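You operate a simulated robot arm through the tools that you are given. There is no shell and no other tool.

Carry out the task below with a simulated robot arm. There is one attempt and no reset: what you move stays moved.

Task
Put things in order on the top of the brown bench. At the end: the sanding block with blue band is on the brown board; the brown block with white band stands where the sheet with purple block stood; the sheet with purple block stands where the sanding block with blue band stood; the white pad with brown band stands on top of the brown mould marked pearl; whatever was shut is shut again. Leave all else as you found it, and nothing knocked over.

Only the result counts: the job must be done as asked and must still hold three seconds after the hand-in. Knocking over, shifting, dropping, spilling or breaking anything else fails it. Flat cloth is picked up by pressing the open fingertips on it (5 to 10 N) and closing them slowly along it; thin cloth reads only 2 to 8 mm in the jaws.

Robot
A 7-joint arm with a two-finger parallel gripper, fixed in place. Base frame: the origin is on the floor under the middle of its stand, x ahead of it, y to its left, z up; the work surface is at about z = 0.95. Lengths are in m, angles in degrees, forces in N, time in s.
With the tool pointing down near the work surface it reaches from about 0.22 to 0.68 m from the base axis. Its first joint turns from -66.0 to 66.0 degrees. Payload 2.4 kg.
The TCP is the grasp point between the finger pads, 0.03 m short of the fingertips. In the tool frame z runs along the fingers and y along their closing line. The gripper opens to 0.094 m. The fingers are 0.028 m wide and 0.01 m thick; the gripper's body (0.05 by 0.096 m) begins 0.055 m behind the TCP.
Orientation is told as [roll, pitch, yaw] about the base's x, y, z axes, in that order, counted from this pose: with the fingers straight down and closing along the base's y, the tool's x points along the base's -x, its y along +y and its z along -z.

Tools
- The arm moves only by the tool move_arm. Its argument "rows" is one flat list of numbers, 7 for each row, row after row: the shift along the tool's x, y, z in m, then the turn, a rotation vector about the tool's x, y, z in degrees, then the closure, from 0 (fully open) to 1 (shut). In form: [tx, ty, tz, wx, wy, wz, jaw, tx, ty, tz, wx, wy, wz, jaw, ...]. A call has 1 to 20 rows; each row is the pose to reach, as a shift and turn from the pose commanded when the call began, along the tool's axes at that moment. A row lasts 0.2 s, in which the tool goes at most 0.05 m and 8.6 degrees; a call with a longer step from one row to the next is refused whole, and so is a gripper value outside its range. A pose out of reach is approached as far as the arm can. The call stops where the force on the tool passes 40 N (or 10 N more than at its start, if that is more) or the arm is blocked; 0.2 s more then pass. Each finger travels about 0.153 m/s and halts on what it meets, pressing with about 43 N; the grip force reading is that of the motor and also rises with nothing between the fingers. The clock runs only during rows and for 0.2 s after the last one: add rows that repeat a pose to give the fingers time. The reply holds the time, the measured pose of the TCP, the force on the tool along the base axes, the opening and the grip force, in the units named above and with some noise, with the torque about the TCP (base axes, N m) and any sound that the robot's microphone picked up.
- Cameras (640 x 400 px; columns grow to the right, rows downward): "scene" is fixed at [0.0511, 0.4541, 1.4633]; the picture's right is [-0.79, -0.62, 0.00], its down [-0.25, 0.32, -0.91] and it looks along [0.56, -0.72, -0.41] (base axes); focal length 328 px, centre (320, 200). "wrist" rides on the gripper at [0.076, 0.014, -0.102] in the tool frame; the picture's right is [-0.18, 0.98, 0.00], its down [-0.75, -0.14, -0.64] and it looks along [-0.63, -0.12, 0.77] (tool axes); focal length 243 px, centre (320, 200). There is no depth. A picture from a camera that has moved, and an enlarged one, comes with that camera's place and axes in the base frame and with its lens. The place of the scene camera against the robot may be out by one fixed shift of up to 0.025 m in any direction.
- snapshot(camera): a new picture of that camera. The clock stands still meanwhile.
- inspect(camera, box): a new picture of the part [left, top, right, bottom] of that camera's present view, enlarged. The clock stands still meanwhile.
- finish_job(): hands the job in; it is judged then, once.

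Nothing tells you positions but the pictures and the camera data. Unless the task says otherwise, let go and move clear before handing in.

The tools are called after "Request:" as name(argument=value, ...) on one line, values as JSON. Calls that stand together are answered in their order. move_arm: Moves the arm, as the interface text tells. Its arguments: {"type":"object","properties":{"rows":{"type":"array"}},"required":["rows"]} The other tools are called the same way: snapshot (camera) takes a picture; inspect (camera, box) takes an enlarged picture of a part of a camera's view; finish_job () hands the job in.

At the start:

```text
time_s: 0.0
tool_pos: [0.4395, -0.0699, 1.2279]
orientation: [0.0, -0.1, -0.1]
wrist_force: [-0.5, -0.2, 0.4]
torque: [-0.01, -0.03, 0.02]
finger_gap: 0.0941
grip_force: 0.1
```

scene: 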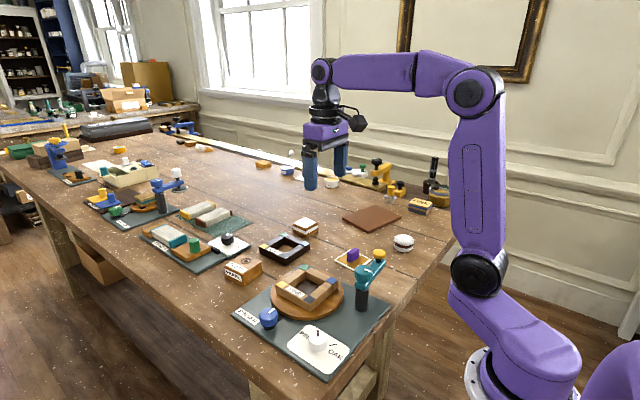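
wrist: 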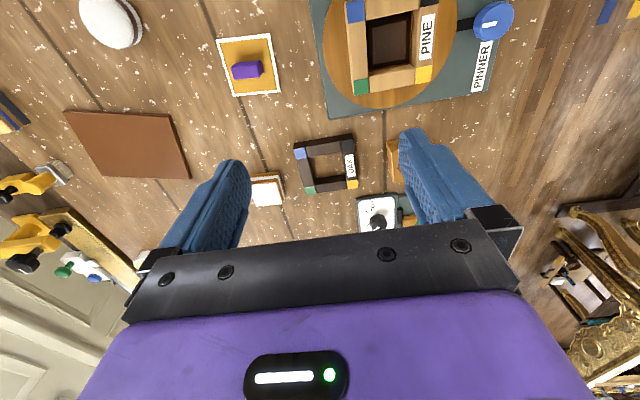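

I see a brown bench with many small objects: a sheet with a purple block, a brown board, moulds, blocks with bands and some fixtures. First I'll enlarge parts of the picture to identify each object.

Request:
inspect(camera="scene", box=[220, 200, 460, 390])

Request:
inspect(camera="scene", box=[70, 140, 310, 290])

Request:
inspect(camera="scene", box=[240, 130, 460, 260])

Request:
inspect(camera="wrist", box=[0, 0, 320, 200])

Request:
inspect(camera="wrist", box=[220, 0, 540, 240])

```text
2.11 times, centred on (340, 295) of scene
camera zoom: at [0.0511, 0.4541, 1.4633], right [-0.79, -0.62, 0.0], down [-0.25, 0.32, -0.91], along [0.56, -0.72, -0.41], focal length 692 px, centre (278, 0)
```

zoom: 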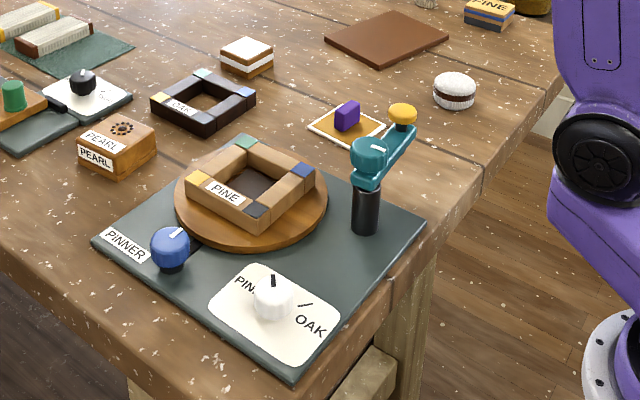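

```text
2.67 times, centred on (190, 215) of scene
camera zoom: at [0.0511, 0.4541, 1.4633], right [-0.79, -0.62, 0.0], down [-0.25, 0.32, -0.91], along [0.56, -0.72, -0.41], focal length 876 px, centre (667, 160)
```

zoom: 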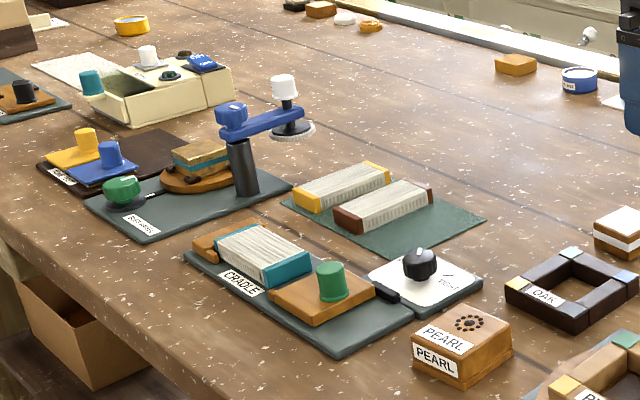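

```text
2.91 times, centred on (350, 195) of scene
camera zoom: at [0.0511, 0.4541, 1.4633], right [-0.79, -0.62, 0.0], down [-0.25, 0.32, -0.91], along [0.56, -0.72, -0.41], focal length 956 px, centre (233, 214)
```

zoom: 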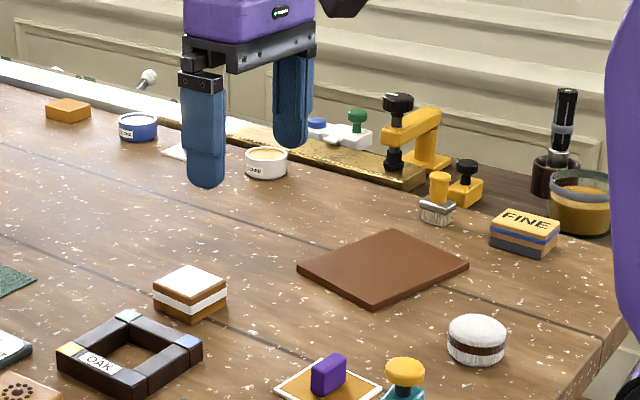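

```text
2.00 times, centred on (160, 100) of wrist
camera zoom: at [0.3637, -0.0556, 1.3311], right [0.18, 0.98, 0.0], down [0.75, -0.14, 0.64], along [0.63, -0.12, -0.77], focal length 485 px, centre (640, 400)
```

zoom: 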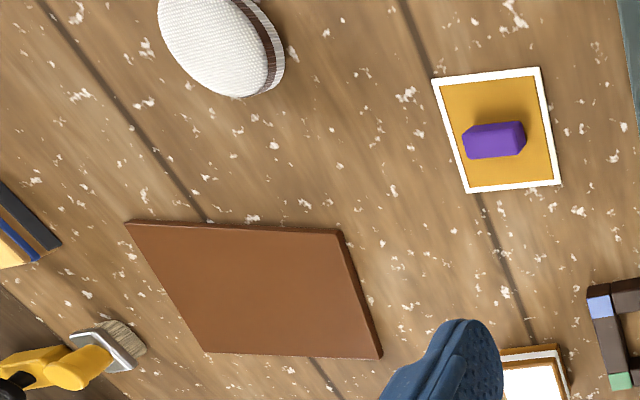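

```text
1.67 times, centred on (380, 120) of wrist
camera zoom: at [0.3637, -0.0556, 1.3311], right [0.18, 0.98, 0.0], down [0.75, -0.14, 0.64], along [0.63, -0.12, -0.77], focal length 404 px, centre (220, 333)
```

zoom: 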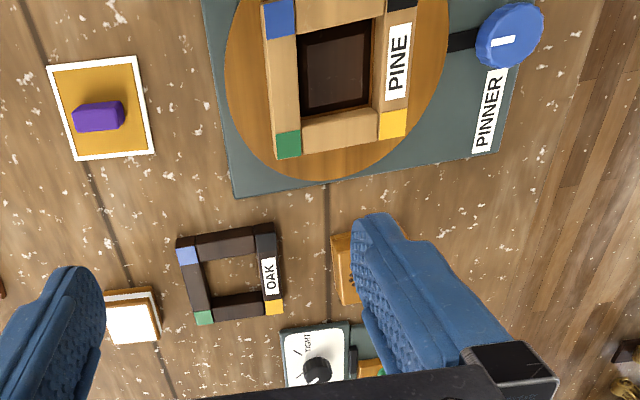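

The FINE block, which I take to be the sanding block with blue band, sits at roughly (0.42, -0.55). The brown board is near (0.49, -0.40), the sheet near (0.416, -0.164), the white-band block near (0.61, -0.20), the white pad near (0.34, -0.30) and the PEARL mould near (0.59, 0.03). Next I'll move the wrist camera high over the right side for a better look.

Request:
move_arm(rows=[0, -0.045, 0, 0, 0, 0, 0, 0.0, -0.09, 0, 0, 0, 0, 0, 0.0, -0.135, 0, 0, 0, 0, 0, 0.005, -0.18, 0, 0, 0, 0, 0, 0.01, -0.225, 0, 0, 0, 0, 0, 0.015, -0.27, 0, 0, 0, 0, 0, 0.02, -0.31, 0, 0, 0, 0, 0, 0.02, -0.33, 0, 0, 0, 0, 0])

Request:
snapshot(camera="wrist")

Request:
snapshot(camera="scene")

```text
time_s: 1.8
tool_pos: [0.4194, -0.3986, 1.2264]
orientation: [0.1, 0.0, 0.0]
wrist_force: [-0.6, -0.6, -0.9]
torque: [-0.03, 0.01, -0.04]
finger_gap: 0.094
grip_force: 0.0
```

```text
taken
camera wrist: at [0.3433, -0.385, 1.3311], right [0.18, 0.98, 0.0], down [0.75, -0.14, 0.64], along [0.63, -0.12, -0.77], focal length 243 px, centre (320, 200)
```

wrist: 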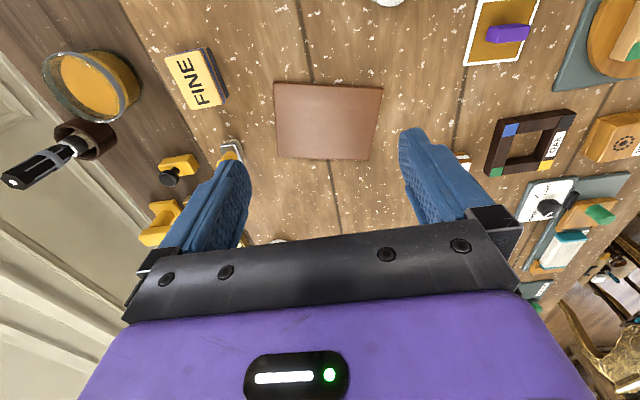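

```text
taken
```

scene: 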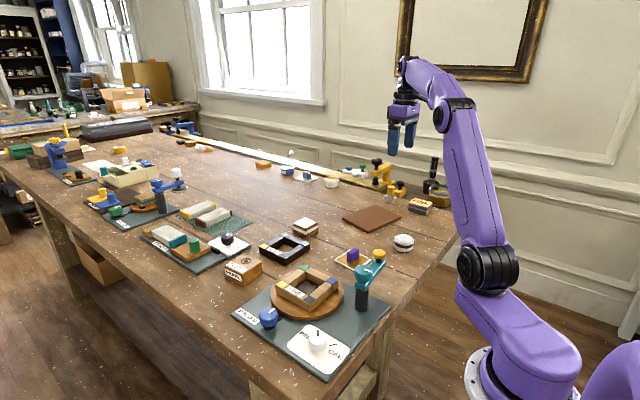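

Request:
inspect(camera="wrist", box=[130, 20, 290, 180])

Request:
inspect(camera="wrist", box=[240, 50, 420, 190])

Request:
inspect(camera="wrist", box=[440, 0, 640, 240])

Request:
inspect(camera="scene", box=[260, 150, 450, 280])

```text
2.50 times, centred on (210, 100) of wrist
camera zoom: at [0.3433, -0.385, 1.3311], right [0.18, 0.98, 0.0], down [0.75, -0.14, 0.64], along [0.63, -0.12, -0.77], focal length 606 px, centre (595, 450)
```

zoom: 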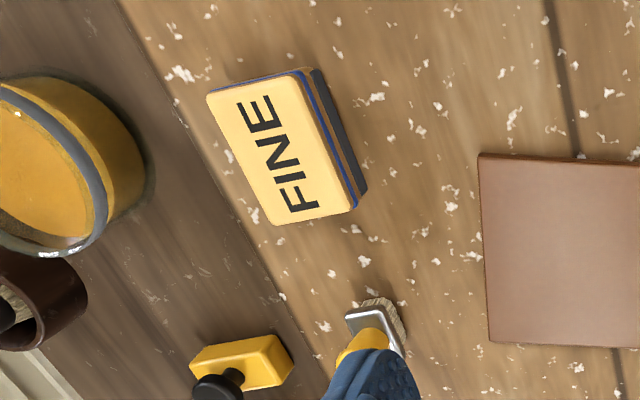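

```text
2.86 times, centred on (330, 120) of wrist
camera zoom: at [0.3433, -0.385, 1.3311], right [0.18, 0.98, 0.0], down [0.75, -0.14, 0.64], along [0.63, -0.12, -0.77], focal length 693 px, centre (291, 429)
```

zoom: 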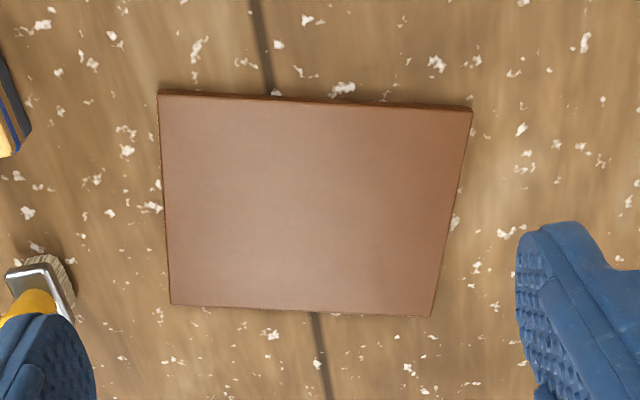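

```text
1.67 times, centred on (540, 120) of wrist
camera zoom: at [0.3433, -0.385, 1.3311], right [0.18, 0.98, 0.0], down [0.75, -0.14, 0.64], along [0.63, -0.12, -0.77], focal length 404 px, centre (-47, 333)
```

zoom: 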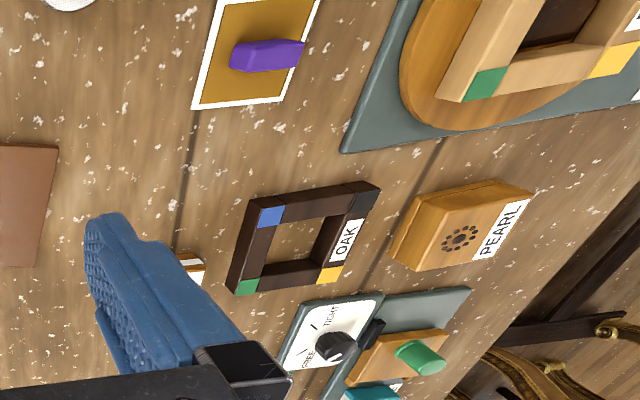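

```text
3.08 times, centred on (355, 215) of scene
camera zoom: at [0.0511, 0.4541, 1.4633], right [-0.79, -0.62, 0.0], down [-0.25, 0.32, -0.91], along [0.56, -0.72, -0.41], focal length 1011 px, centre (212, 154)
```

zoom: 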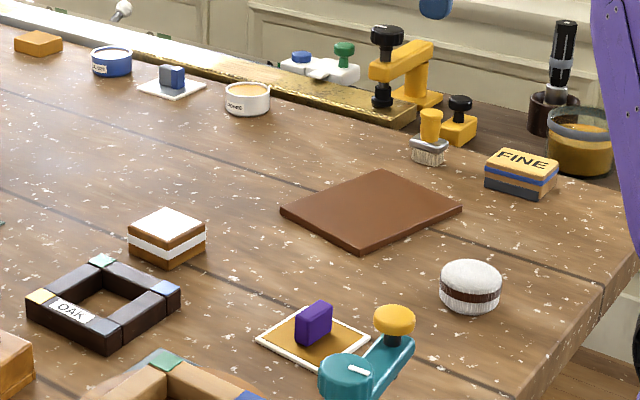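

The FINE block is aligned with the base axes, its centre about (0.398, -0.563), close to the edge of the reach. The board centre is about (0.498, -0.404), turned roughly -13°. I'll move nearer to the FINE block and look again.

Request:
move_arm(rows=[0.02, -0.04, 0.02, 0, 0, 0, 0, 0.03, -0.08, 0.04, 0, 0, 0, 0, 0.035, -0.12, 0.06, 0, 0, 0, 0, 0.035, -0.15, 0.08, 0, 0, 0, 0, 0.035, -0.16, 0.08, 0, 0, 0, 0])

Request:
snapshot(camera="wrist")

```text
time_s: 3.0
tool_pos: [0.3756, -0.5323, 1.1389]
orientation: [0.0, 0.0, 0.0]
wrist_force: [0.1, -0.1, 0.5]
torque: [0.04, -0.02, 0.01]
finger_gap: 0.094
grip_force: 0.0
out of reach, approached as far as the arm can: row 3, 4, 5
```

```text
taken
camera wrist: at [0.2986, -0.5187, 1.2435], right [0.18, 0.98, 0.0], down [0.75, -0.14, 0.64], along [0.63, -0.12, -0.77], focal length 243 px, centre (320, 200)
```

wrist: 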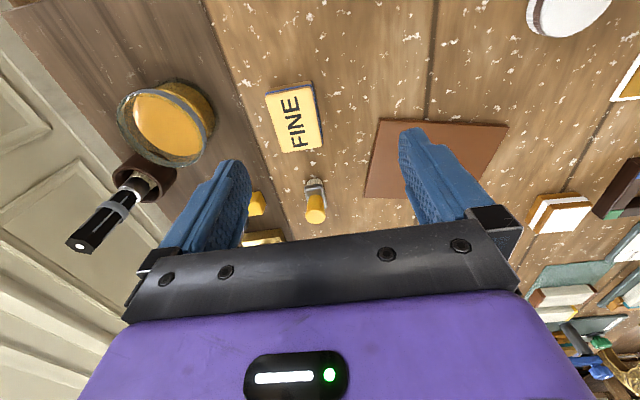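

Request:
inspect(camera="wrist", box=[230, 60, 390, 230])

Request:
inspect(camera="wrist", box=[60, 60, 260, 220])

Request:
inspect(camera="scene", box=[370, 150, 470, 260])

```text
2.35 times, centred on (310, 145) of wrist
camera zoom: at [0.2986, -0.5187, 1.2435], right [0.18, 0.98, 0.0], down [0.75, -0.14, 0.64], along [0.63, -0.12, -0.77], focal length 571 px, centre (344, 329)
```

zoom: 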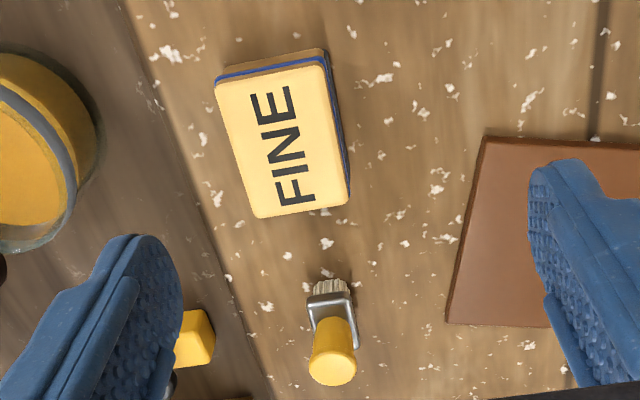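

```text
2.50 times, centred on (160, 140) of wrist
camera zoom: at [0.2986, -0.5187, 1.2435], right [0.18, 0.98, 0.0], down [0.75, -0.14, 0.64], along [0.63, -0.12, -0.77], focal length 606 px, centre (720, 350)
```

zoom: 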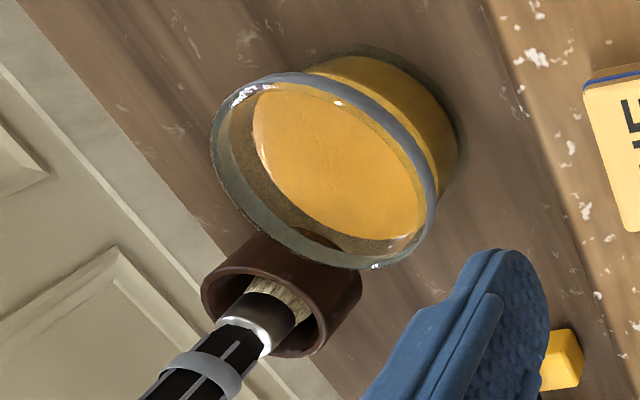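

```text
3.64 times, centred on (420, 205) of scene
camera zoom: at [0.0511, 0.4541, 1.4633], right [-0.79, -0.62, 0.0], down [-0.25, 0.32, -0.91], along [0.56, -0.72, -0.41], focal length 1194 px, centre (-44, 182)
```

zoom: 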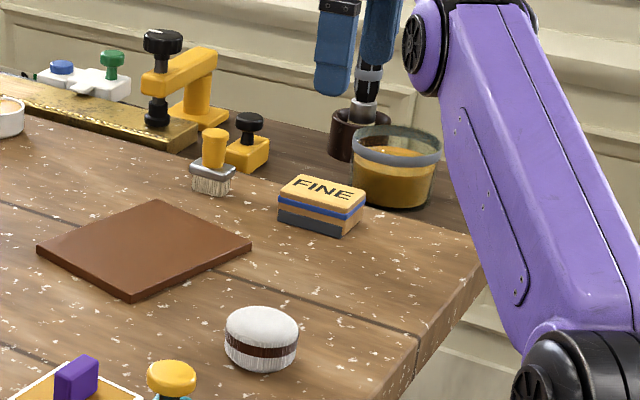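

The FINE block top is near z 0.978, spanning x 0.365 to 0.432 and y -0.589 to -0.540. The jar edge is at about y -0.66, so the open fingers fit. I'll lower a little to see how the reach behaves.

Request:
move_arm(rows=[0, 0, 0.03, 0, 0, 0, 0.1, 0, 0, 0.06, 0, 0, 0, 0.2])

```text
time_s: 3.6
tool_pos: [0.3748, -0.5332, 1.0802]
orientation: [-0.2, -0.2, 0.0]
wrist_force: [-1.2, -0.2, -0.3]
torque: [-0.04, -0.04, -0.02]
finger_gap: 0.0752
grip_force: 0.1
out of reach, approached as far as the arm can: row 1
```

Request:
move_arm(rows=[-0.005, -0.012, 0.02, 0, 0, 0, 0.2, -0.01, -0.025, 0.035, 0, 0, 0, 0.2, -0.013, -0.031, 0.05, 0, 0, 0, 0.2, -0.013, -0.031, 0.05, 0, 0, 0, 0.2])

Request:
snapshot(camera="wrist")

Request:
inspect(camera="scene", box=[370, 150, 470, 260])

```text
time_s: 4.6
tool_pos: [0.3873, -0.5642, 1.0289]
orientation: [-0.1, 0.0, -0.1]
wrist_force: [-0.7, 0.0, 0.0]
torque: [0.02, -0.01, 0.0]
finger_gap: 0.0752
grip_force: 0.0
```

```text
taken
camera wrist: at [0.3103, -0.5491, 1.1331], right [0.18, 0.98, 0.0], down [0.75, -0.14, 0.64], along [0.63, -0.12, -0.77], focal length 243 px, centre (320, 200)
```

wrist: 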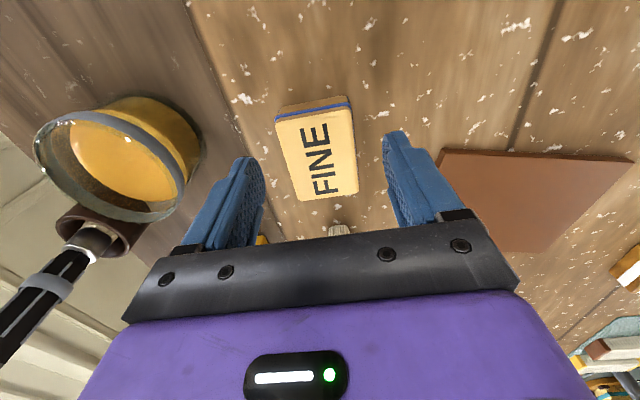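

```text
3.64 times, centred on (420, 205) of scene
camera zoom: at [0.0511, 0.4541, 1.4633], right [-0.79, -0.62, 0.0], down [-0.25, 0.32, -0.91], along [0.56, -0.72, -0.41], focal length 1194 px, centre (-44, 182)
```

zoom: 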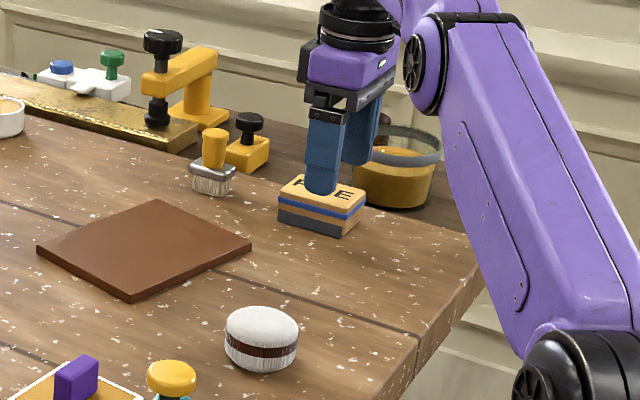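

The gripper is right over the FINE block and can reach it. I'll lower it, close the fingers, and check the grip.

Request:
move_arm(rows=[0, 0, 0.02, 0, 0, 0, 0.2, 0, 0, 0.035, 0, 0, 0, 0.2, 0, 0, 0.043, 0, 0, 0, 0.2, 0, 0, 0.043, 0, 0, 0, 0.3, 0, 0, 0.043, 0, 0, 0, 0.4, 0, 0, 0.043, 0, 0, 0, 0.5, 0, 0, 0.043, 0, 0, 0, 0.6, 0, 0, 0.043, 0, 0, 0, 0.6])

Request:
snapshot(camera="wrist")

```text
time_s: 6.4
tool_pos: [0.3861, -0.5621, 0.9873]
orientation: [0.0, -0.1, 0.0]
wrist_force: [0.7, -0.6, 0.5]
torque: [-0.02, -0.03, 0.01]
finger_gap: 0.0529
grip_force: 42.8
```

```text
taken
camera wrist: at [0.3103, -0.5488, 1.0906], right [0.18, 0.98, 0.0], down [0.75, -0.14, 0.64], along [0.63, -0.12, -0.77], focal length 243 px, centre (320, 200)
```

wrist: 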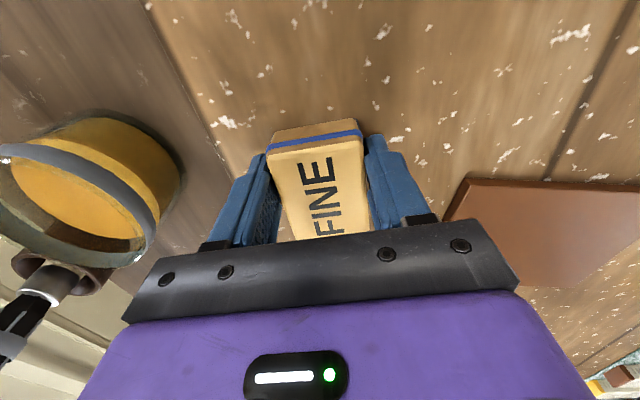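

The FINE block is gripped firmly at 53 mm. Its centre is about 12 mm in +x from the TCP. I'll lift it and carry it over the brown board.

Request:
move_arm(rows=[0, 0, -0.015, 0, 0, 0, 0.6, 0, 0, -0.035, 0, 0, 0, 0.6, -0.01, 0.03, -0.055, 0, 0, 0, 0.6, -0.03, 0.065, -0.07, 0, 0, 0, 0.6, -0.055, 0.1, -0.07, 0, 0, 0, 0.6, -0.08, 0.135, -0.07, 0, 0, 0, 0.6, -0.0945, 0.161, -0.07, 0, 0, 0, 0.6, -0.0945, 0.161, -0.07, 0, 0, 0, 0.6])

Request:
snapshot(camera="wrist")

Request:
inspect(camera="scene", box=[320, 150, 480, 260])

```text
time_s: 8.2
tool_pos: [0.4813, -0.4016, 1.0569]
orientation: [0.0, 0.0, -0.1]
wrist_force: [0.7, 0.1, -0.8]
torque: [-0.02, 0.03, 0.01]
finger_gap: 0.0529
grip_force: 42.9
```

```text
taken
camera wrist: at [0.4049, -0.3869, 1.1604], right [0.18, 0.98, 0.0], down [0.75, -0.14, 0.64], along [0.63, -0.12, -0.77], focal length 243 px, centre (320, 200)
```

wrist: 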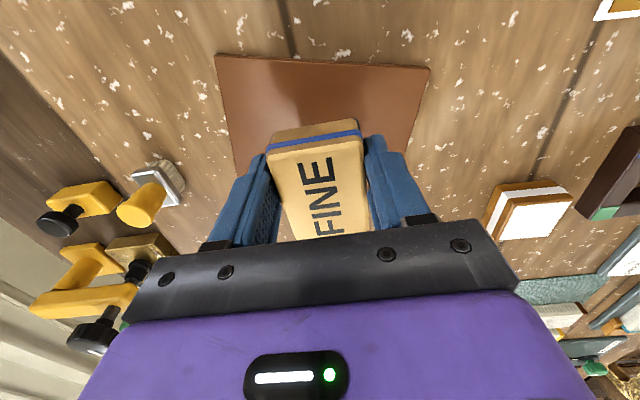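

```text
3.64 times, centred on (400, 205) of scene
camera zoom: at [0.0511, 0.4541, 1.4633], right [-0.79, -0.62, 0.0], down [-0.25, 0.32, -0.91], along [0.56, -0.72, -0.41], focal length 1194 px, centre (29, 182)
```

zoom: 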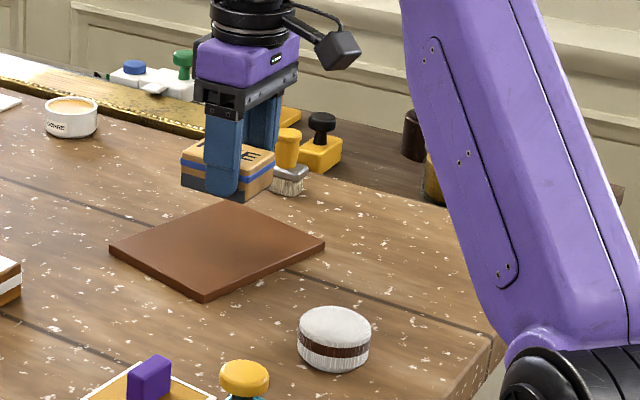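

The board is where I reckoned, and the block hangs over its middle. I'll lower it until it touches.

Request:
move_arm(rows=[0, 0, 0.02, 0, 0, 0, 0.6, 0, 0, 0.04, 0, 0, 0, 0.6, 0, 0, 0.052, 0, 0, 0, 0.6, 0, 0, 0.055, 0, 0, 0, 0.6])

Request:
inspect(camera="scene", box=[320, 150, 480, 260])

```text
time_s: 9.2
tool_pos: [0.4811, -0.4018, 1.0013]
orientation: [0.0, 0.0, 0.1]
wrist_force: [-0.4, -0.7, -0.5]
torque: [-0.04, 0.02, 0.03]
finger_gap: 0.0496
grip_force: 42.8
```

```text
3.64 times, centred on (400, 205) of scene
camera zoom: at [0.0511, 0.4541, 1.4633], right [-0.79, -0.62, 0.0], down [-0.25, 0.32, -0.91], along [0.56, -0.72, -0.41], focal length 1194 px, centre (29, 182)
```

zoom: 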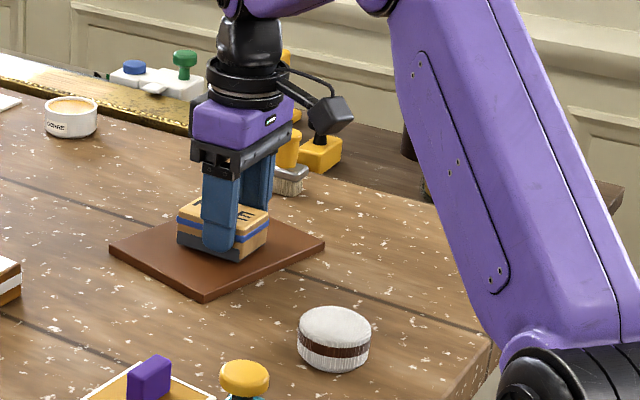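

Request:
snapshot(camera="wrist")

Request:
move_arm(rows=[0, 0, 0.002, 0, 0, 0, 0.6, 0, 0, 0.002, 0, 0, 0, 0.6])

```text
taken
camera wrist: at [0.4052, -0.3877, 1.1058], right [0.18, 0.98, 0.0], down [0.75, -0.14, 0.64], along [0.63, -0.12, -0.77], focal length 243 px, centre (320, 200)
```

wrist: 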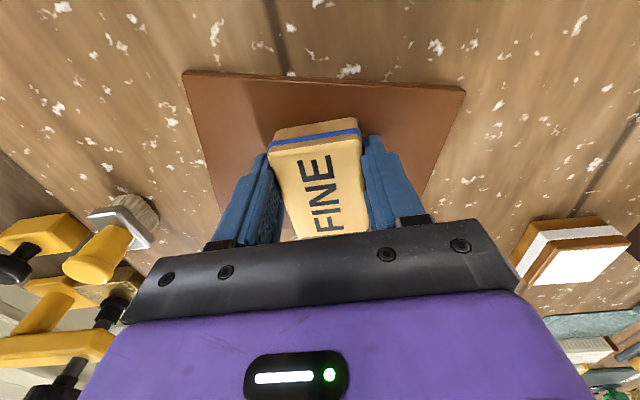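

```text
time_s: 9.8
tool_pos: [0.481, -0.4028, 0.9996]
orientation: [0.0, 0.0, 0.0]
wrist_force: [-1.4, 1.0, 3.7]
torque: [-0.08, -0.02, -0.02]
finger_gap: 0.049
grip_force: 43.1
```

Request:
move_arm(rows=[0, 0, 0.001, 0, 0, 0, 0.6, 0, 0, 0.001, 0, 0, 0, 0.6])

Request:
inspect(camera="scene", box=[350, 180, 430, 240])

```text
time_s: 10.4
tool_pos: [0.4813, -0.4013, 1.0005]
orientation: [-0.1, -0.1, 0.0]
wrist_force: [0.3, 3.3, 11.8]
torque: [-0.17, 0.0, 0.02]
finger_gap: 0.0489
grip_force: 43.0
```

```text
6.67 times, centred on (390, 210) of scene
camera zoom: at [0.0509, 0.4543, 1.4632], right [-0.79, -0.62, 0.0], down [-0.25, 0.32, -0.91], along [0.56, -0.72, -0.41], focal length 2190 px, centre (-147, 133)
```

zoom: 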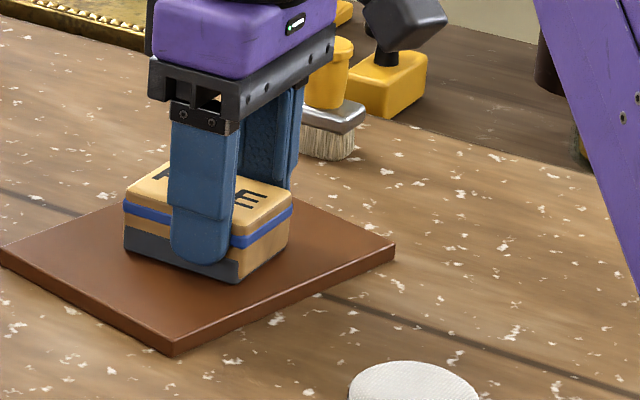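

The block is on the board: the force reads about 12 N upwards. I'll let go and lift clear.

Request:
move_arm(rows=[0, 0, -0.001, 0, 0, 0, 0.4, 0, 0, -0.001, 0, 0, 0, 0.25, 0, 0, -0.001, 0, 0, 0, 0.2, 0, 0, -0.001, 0, 0, 0, 0.2, 0, 0, -0.02, 0, 0, 0, 0.2, 0, 0, -0.05, 0, 0, 0, 0.2, 0, 0, -0.1, 0, 0, 0, 0.2, 0, 0, -0.12, 0, 0, 0, 0.2])

Request:
snapshot(camera="wrist")

Request:
inspect(camera="scene", box=[320, 150, 480, 260])

```text
time_s: 12.2
tool_pos: [0.4819, -0.4023, 1.1191]
orientation: [-0.1, 0.1, 0.0]
wrist_force: [-0.1, 0.5, 0.1]
torque: [-0.01, 0.01, -0.02]
finger_gap: 0.075
grip_force: 0.0
```

```text
taken
camera wrist: at [0.4056, -0.3882, 1.2235], right [0.18, 0.98, 0.0], down [0.75, -0.14, 0.64], along [0.63, -0.12, -0.77], focal length 243 px, centre (320, 200)
```

wrist: 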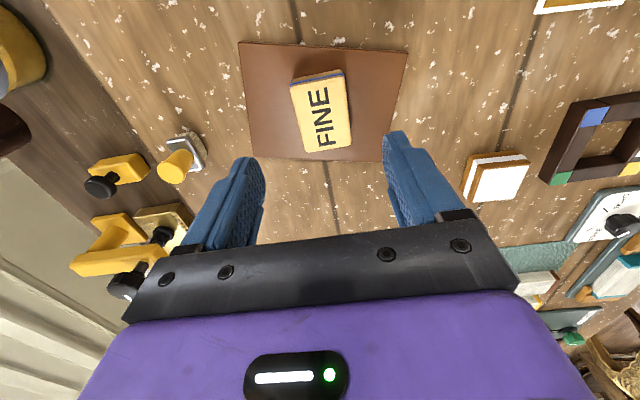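

```text
3.64 times, centred on (400, 205) of scene
camera zoom: at [0.0511, 0.4541, 1.4633], right [-0.79, -0.62, 0.0], down [-0.25, 0.32, -0.91], along [0.56, -0.72, -0.41], focal length 1194 px, centre (29, 182)
```

zoom: 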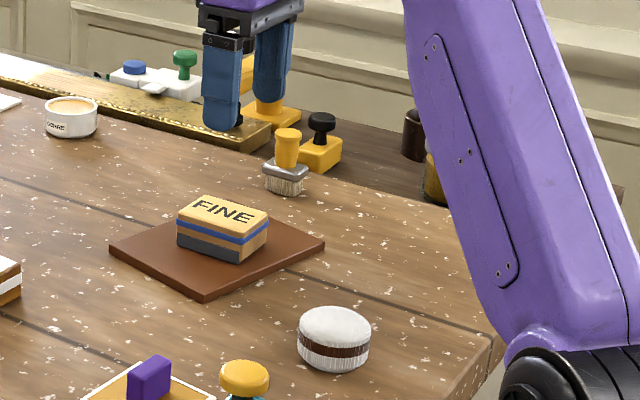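

The FINE block rests in the middle of the board. Next I'll go above the sheet with purple block for a close look.

Request:
move_arm(rows=[0.01, 0.03, -0.03, 0, 0, 0, 0.1, 0.02, 0.07, -0.05, 0, 0, 0, 0, 0.03, 0.11, -0.06, 0, 0, 0, 0, 0.04, 0.155, -0.06, 0, 0, 0, 0, 0.05, 0.2, -0.06, 0, 0, 0, 0, 0.06, 0.235, -0.05, 0, 0, 0, 0, 0.06, 0.235, -0.04, 0, 0, 0, 0])

Request:
snapshot(camera="wrist")

Request:
snapshot(camera="scene")

Request:
inspect(camera="wrist", box=[240, 60, 400, 220])

```text
time_s: 13.8
tool_pos: [0.4222, -0.1671, 1.1594]
orientation: [0.0, -0.1, -0.1]
wrist_force: [0.2, 0.0, -0.4]
torque: [-0.01, 0.03, 0.01]
finger_gap: 0.094
grip_force: 0.1
```

```text
taken
camera wrist: at [0.3456, -0.1527, 1.2635], right [0.18, 0.98, 0.0], down [0.75, -0.14, 0.64], along [0.63, -0.12, -0.77], focal length 243 px, centre (320, 200)
```

wrist: 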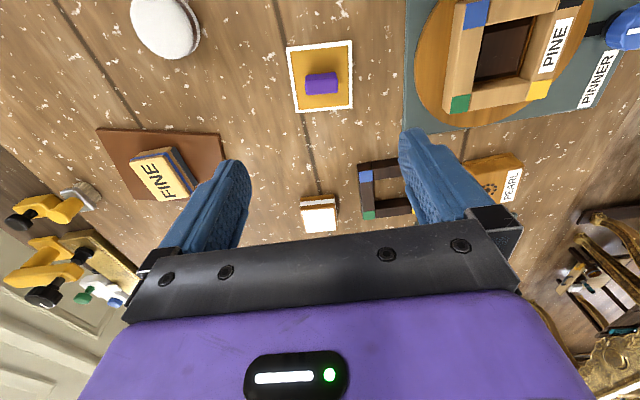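

```text
taken
```

scene: 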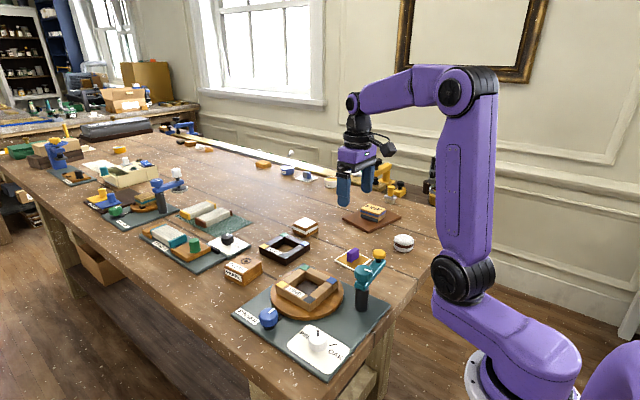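

```text
2.50 times, centred on (320, 140) of wrist
camera zoom: at [0.3456, -0.1527, 1.2635], right [0.18, 0.98, 0.0], down [0.75, -0.14, 0.64], along [0.63, -0.12, -0.77], focal length 606 px, centre (320, 350)
```

zoom: 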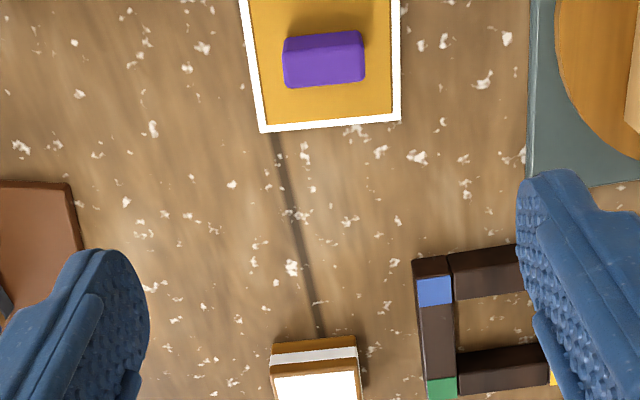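

Request:
inspect(camera="wrist", box=[270, 20, 370, 120])

Request:
inspect(camera="scene", box=[325, 235, 425, 320])

Request:
inspect(camera="wrist", box=[280, 180, 360, 240])

Request:
inspect(camera="wrist", box=[110, 0, 240, 80])

```text
4.00 times, centred on (320, 70) of wrist
camera zoom: at [0.3456, -0.1527, 1.2635], right [0.18, 0.98, 0.0], down [0.75, -0.14, 0.64], along [0.63, -0.12, -0.77], focal length 970 px, centre (320, 720)
```

zoom: 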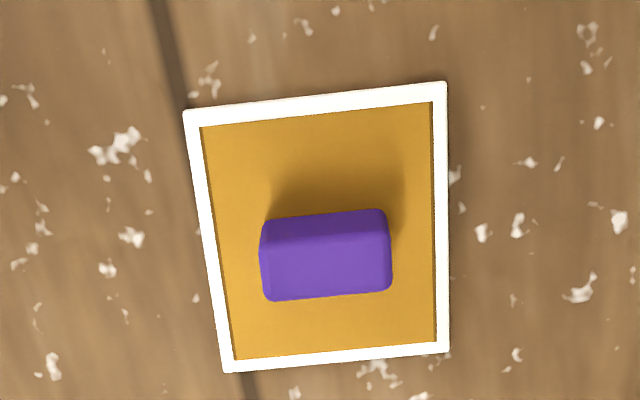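

```text
4.71 times, centred on (375, 278) of scene
camera zoom: at [0.0511, 0.4541, 1.4633], right [-0.79, -0.62, 0.0], down [-0.25, 0.32, -0.91], along [0.56, -0.72, -0.41], focal length 1546 px, centre (61, -165)
```

zoom: 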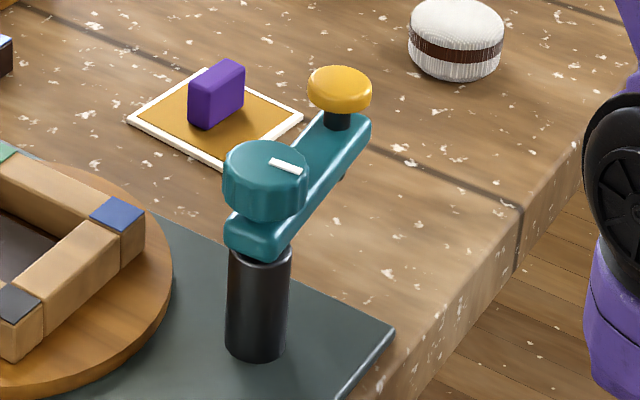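

```text
6.67 times, centred on (320, 210) of wrist
camera zoom: at [0.3456, -0.1527, 1.2635], right [0.18, 0.98, 0.0], down [0.75, -0.14, 0.64], along [0.63, -0.12, -0.77], focal length 1618 px, centre (320, 133)
```

zoom: 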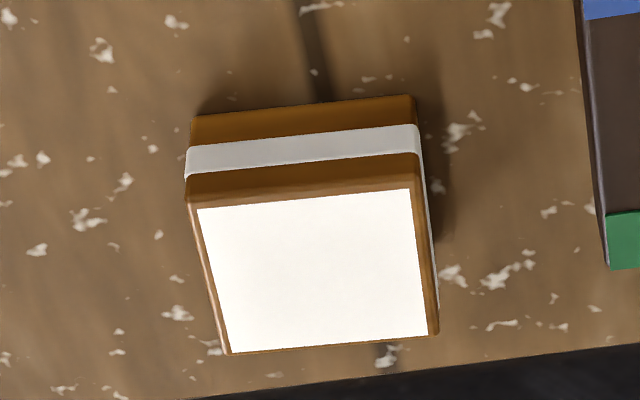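

```text
4.92 times, centred on (175, 40) of wrist
camera zoom: at [0.3456, -0.1527, 1.2635], right [0.18, 0.98, 0.0], down [0.75, -0.14, 0.64], along [0.63, -0.12, -0.77], focal length 1194 px, centre (1034, 988)
```

zoom: 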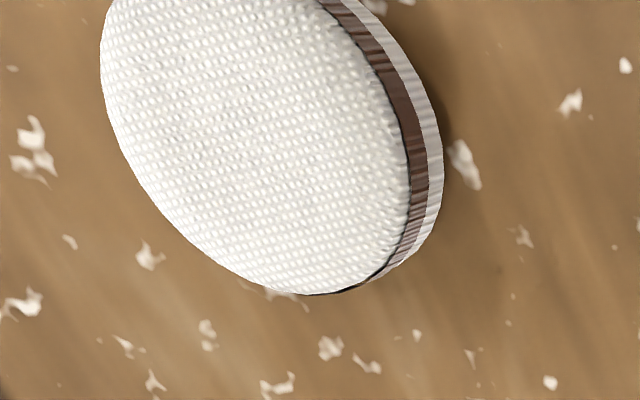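

The sheet centre is about (0.419, -0.1645), turned about -5°, with the purple block centred on it: roughly 33 mm along y, 18 mm along x and 30 mm tall. I'll align the gripper, come down just above it and check.

Request:
move_arm(rows=[0.003, 0.0025, 0.03, 0, 0, 3, 0.2, 0.003, 0.0025, 0.07, 0, 0, 5.2, 0.4, 0.003, 0.0025, 0.105, 0, 0, 5.2, 0.4, 0.003, 0.0025, 0.125, 0, 0, 5.2, 0.4, 0.003, 0.0025, 0.125, 0, 0, 5.2, 0.4])

Request:
snapshot(camera="wrist")

Request:
inspect(camera="scene", box=[315, 190, 435, 310])

```text
time_s: 15.0
tool_pos: [0.4176, -0.1651, 1.0329]
orientation: [0.0, 0.0, -5.1]
wrist_force: [-0.2, 0.8, -0.3]
torque: [-0.01, 0.0, 0.0]
finger_gap: 0.0566
grip_force: 0.1
```

```text
taken
camera wrist: at [0.3438, -0.1429, 1.1378], right [0.27, 0.96, 0.0], down [0.74, -0.21, 0.64], along [0.62, -0.17, -0.77], focal length 243 px, centre (320, 200)
```

wrist: 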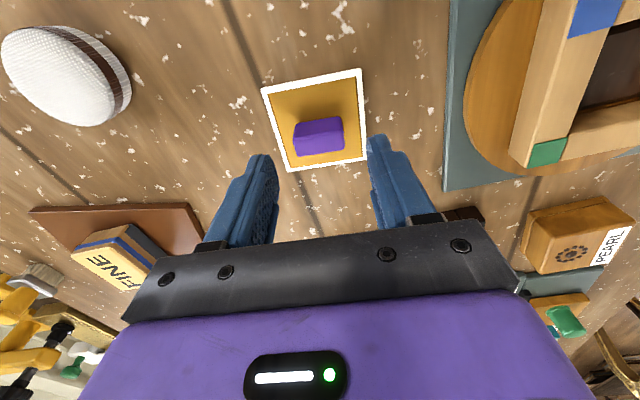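

```text
3.33 times, centred on (375, 250) of scene
camera zoom: at [0.0511, 0.4541, 1.4633], right [-0.79, -0.62, 0.0], down [-0.25, 0.32, -0.91], along [0.56, -0.72, -0.41], focal length 1095 px, centre (137, 33)
```

zoom: 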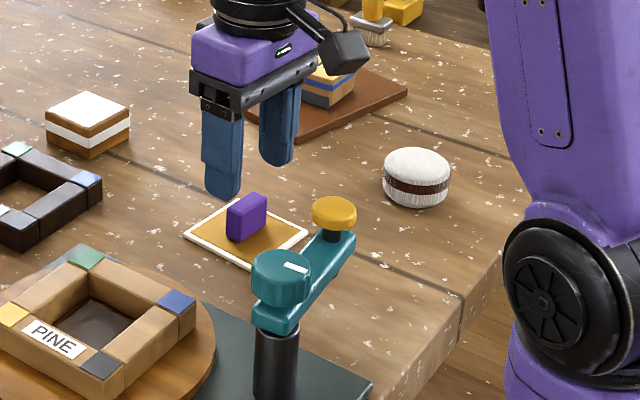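

The gripper is centred on the purple block. I'll go down and close on it.

Request:
move_arm(rows=[0, 0, 0.02, 0, 0, 0, 0.4, 0, 0, 0.035, 0, 0, 0, 0.4, 0, 0, 0.046, 0, 0, 0, 0.4, 0, 0, 0.046, 0, 0, 0, 0.45, 0, 0, 0.046, 0, 0, 0, 0.5, 0, 0, 0.046, 0, 0, 0, 0.55, 0, 0, 0.046, 0, 0, 0, 0.6, 0, 0, 0.046, 0, 0, 0, 0.65, 0, 0, 0.046, 0, 0, 0, 0.7, 0, 0, 0.046, 0, 0, 0, 0.75, 0, 0, 0.046, 0, 0, 0, 0.75])

Request:
snapshot(camera="wrist")

Request:
inspect(camera="scene", box=[315, 190, 435, 310])

```text
time_s: 17.4
tool_pos: [0.419, -0.1649, 0.9885]
orientation: [0.1, 0.0, -5.2]
wrist_force: [0.6, 0.3, 0.1]
torque: [0.02, 0.02, -0.05]
finger_gap: 0.034
grip_force: 43.1
```

```text
taken
camera wrist: at [0.3434, -0.1434, 1.0924], right [0.27, 0.96, 0.0], down [0.74, -0.21, 0.64], along [0.62, -0.17, -0.77], focal length 243 px, centre (320, 200)
```

wrist: 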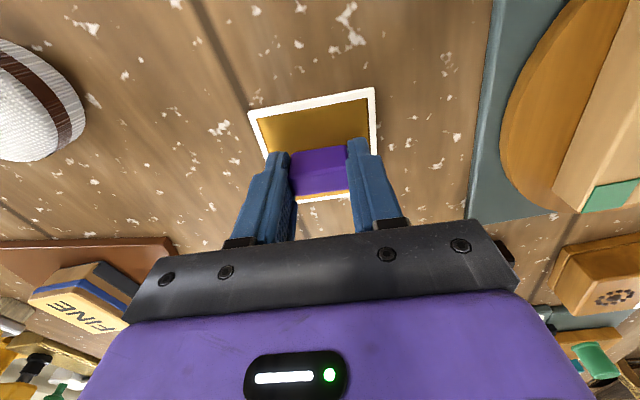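

```text
3.33 times, centred on (375, 250) of scene
camera zoom: at [0.0511, 0.4541, 1.4633], right [-0.79, -0.62, 0.0], down [-0.25, 0.32, -0.91], along [0.56, -0.72, -0.41], focal length 1095 px, centre (137, 33)
```

zoom: 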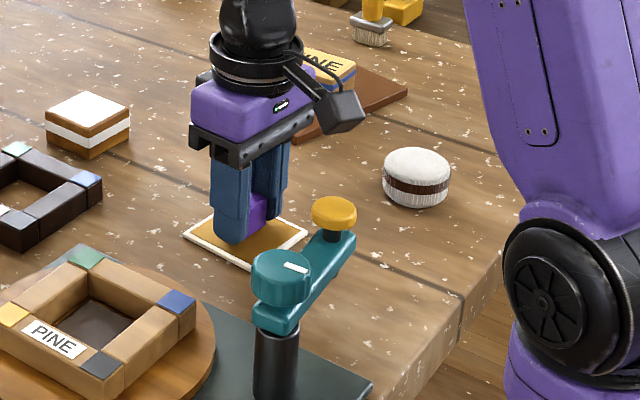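

It is gripped at 34 mm. I'll lift a little and check that the sheet comes up with the block.

Request:
move_arm(rows=[0, 0, -0.01, 0, 0, 0, 0.75, 0, 0, -0.025, 0, 0, 0, 0.75, 0, 0, -0.04, 0, 0, 0, 0.75, 0, 0, -0.04, 0, 0, 0, 0.75])

Request:
snapshot(camera="wrist")

Request:
inspect(camera="scene", box=[315, 190, 435, 310])

```text
time_s: 18.4
tool_pos: [0.418, -0.1655, 1.0284]
orientation: [0.0, 0.0, -5.3]
wrist_force: [0.1, -0.1, 0.0]
torque: [0.02, 0.0, 0.02]
finger_gap: 0.0343
grip_force: 43.7
```

```text
taken
camera wrist: at [0.3435, -0.1438, 1.1326], right [0.27, 0.96, 0.0], down [0.74, -0.21, 0.64], along [0.62, -0.17, -0.77], focal length 243 px, centre (320, 200)
```

wrist: 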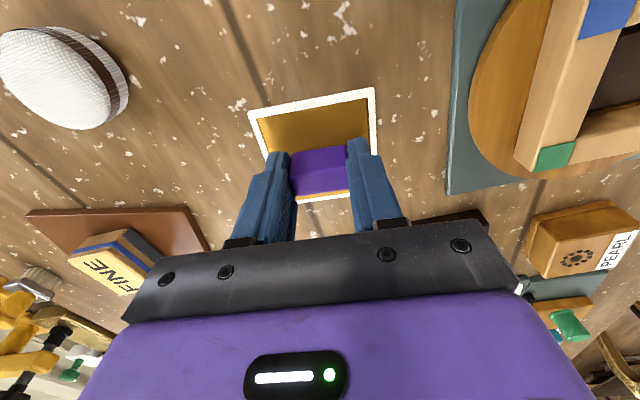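

```text
3.33 times, centred on (375, 250) of scene
camera zoom: at [0.0511, 0.4541, 1.4633], right [-0.79, -0.62, 0.0], down [-0.25, 0.32, -0.91], along [0.56, -0.72, -0.41], focal length 1095 px, centre (137, 33)
```

zoom: 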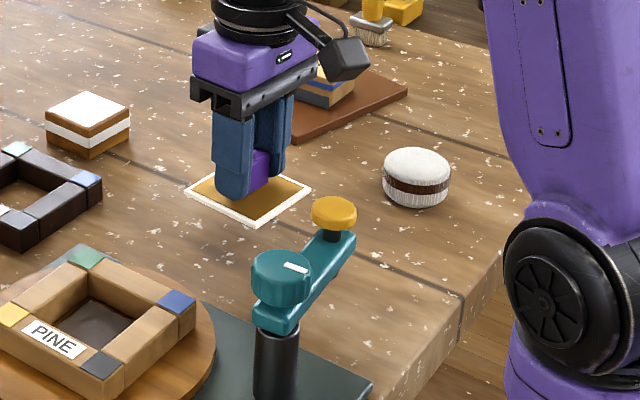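

The sheet came up with its block. I'll carry it over to the spot where the sanding block stood, at (0.3985, -0.5645).

Request:
move_arm(rows=[0, -0.02, -0.03, 0, 0, 0, 0.75, -0.002, -0.06, -0.05, 0, 0, 0, 0.75, -0.004, -0.105, -0.05, 0, 0, 0, 0.75, -0.006, -0.15, -0.05, 0, 0, 0, 0.75, -0.008, -0.195, -0.05, 0, 0, 0, 0.75, -0.01, -0.24, -0.05, 0, 0, 0, 0.75, -0.012, -0.285, -0.045, 0, 0, -2, 0.75, -0.014, -0.325, -0.035, 0, 0, -4, 0.75, -0.015, -0.36, -0.02, 0, 0, -5.2, 0.75, -0.0158, -0.385, -0.008, 0, 0, -5.2, 0.75, -0.0158, -0.4, 0.0, 0, 0, -5.2, 0.75, -0.0158, -0.4, 0.0, 0, 0, -5.2, 0.75])

Request:
snapshot(camera="wrist")

Request:
inspect(camera="scene", box=[320, 130, 480, 260])

```text
time_s: 21.0
tool_pos: [0.3945, -0.5595, 1.0275]
orientation: [0.0, 0.0, 0.0]
wrist_force: [0.0, 0.2, 0.3]
torque: [-0.02, 0.02, 0.0]
finger_gap: 0.0342
grip_force: 43.0
out of reach, approached as far as the arm can: row 11, 12
```

```text
taken
camera wrist: at [0.3179, -0.5462, 1.1311], right [0.18, 0.98, 0.0], down [0.75, -0.14, 0.64], along [0.63, -0.12, -0.77], focal length 243 px, centre (320, 200)
```

wrist: 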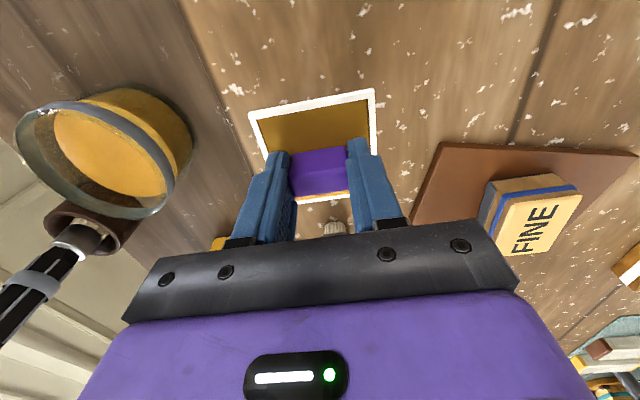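

```text
3.08 times, centred on (400, 195) of scene
camera zoom: at [0.0511, 0.4541, 1.4633], right [-0.79, -0.62, 0.0], down [-0.25, 0.32, -0.91], along [0.56, -0.72, -0.41], focal length 1011 px, centre (74, 215)
```

zoom: 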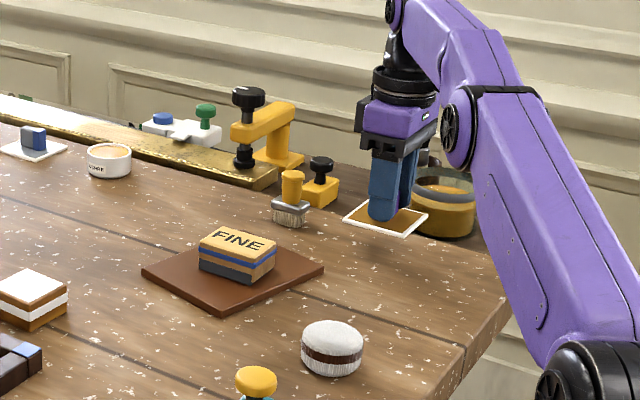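

Request:
move_arm(rows=[0, 0, 0.015, 0, 0, 0, 0.75, -0.002, -0.003, 0.025, 0, 0, 0, 0.75, -0.004, -0.005, 0.032, 0, 0, 0, 0.75, -0.004, -0.005, 0.0375, 0, 0, 0, 0.75, -0.004, -0.005, 0.0375, 0, 0, 0, 0.75])

Request:
inspect(camera="scene", box=[370, 170, 470, 240])

```text
time_s: 22.2
tool_pos: [0.3978, -0.5649, 0.9902]
orientation: [0.0, 0.0, -0.1]
wrist_force: [0.2, 0.1, -0.2]
torque: [-0.04, -0.02, 0.01]
finger_gap: 0.0344
grip_force: 43.1
```

```text
5.71 times, centred on (420, 205) of scene
camera zoom: at [0.0511, 0.4541, 1.4633], right [-0.79, -0.62, 0.0], down [-0.25, 0.32, -0.91], along [0.56, -0.72, -0.41], focal length 1877 px, centre (-251, 171)
```

zoom: 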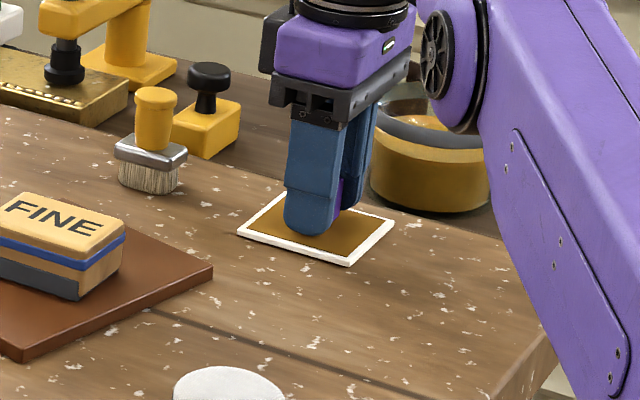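

Request:
move_arm(rows=[0, 0, 0.001, 0, 0, 0, 0.75, 0, 0, 0.002, 0, 0, 0, 0.75, 0, 0, 0.002, 0, 0, 0, 0.75])

```text
time_s: 23.0
tool_pos: [0.3988, -0.565, 0.9883]
orientation: [0.0, 0.1, 0.0]
wrist_force: [-0.9, 1.1, 2.8]
torque: [0.04, -0.03, 0.04]
finger_gap: 0.0342
grip_force: 42.7
```

It is touching down, with about 3 N upwards. I'll open the fingers and rise straight up.

Request:
move_arm(rows=[0, 0, 0.0005, 0, 0, 0, 0.6, 0, 0, 0.0005, 0, 0, 0, 0.45, 0, 0, 0, 0, 0, 0, 0.4, 0, 0, 0, 0, 0, 0, 0.4, 0, 0, -0.015, 0, 0, 0, 0.4, 0, 0, -0.035, 0, 0, 0, 0.4, 0.005, 0.01, -0.06, 0, 0, 0, 0.4, 0.02, 0.04, -0.09, 0, 0, 0, 0.4, 0.02, 0.06, -0.11, 0, 0, 0, 0.4, 0.02, 0.06, -0.11, 0, 0, 0, 0.4])

Request:
snapshot(camera="wrist")

Request:
inspect(camera="scene", box=[320, 130, 480, 260])

```text
time_s: 25.2
tool_pos: [0.3796, -0.505, 1.0987]
orientation: [-0.3, 0.1, 0.0]
wrist_force: [0.2, -0.4, 0.1]
torque: [0.0, 0.0, 0.0]
finger_gap: 0.0564
grip_force: 0.1
out of reach, approached as far as the arm can: row 6, 8
```

```text
taken
camera wrist: at [0.303, -0.49, 1.2013], right [0.18, 0.98, 0.0], down [0.75, -0.14, 0.64], along [0.63, -0.12, -0.77], focal length 243 px, centre (320, 200)
```

wrist: 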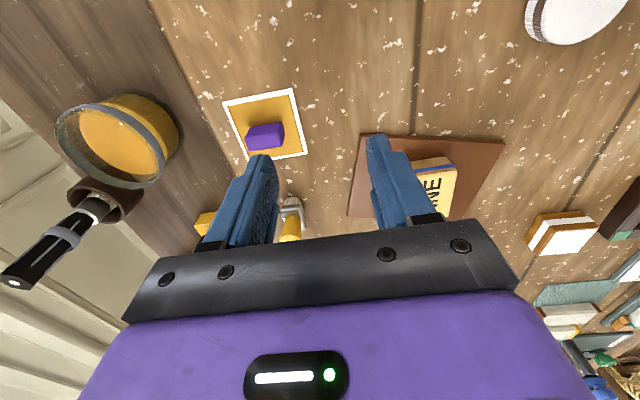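

```text
3.08 times, centred on (400, 195) of scene
camera zoom: at [0.0511, 0.4541, 1.4633], right [-0.79, -0.62, 0.0], down [-0.25, 0.32, -0.91], along [0.56, -0.72, -0.41], focal length 1011 px, centre (74, 215)
```

zoom: 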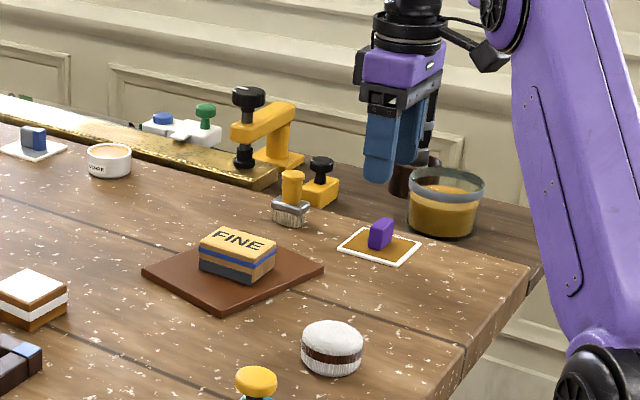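

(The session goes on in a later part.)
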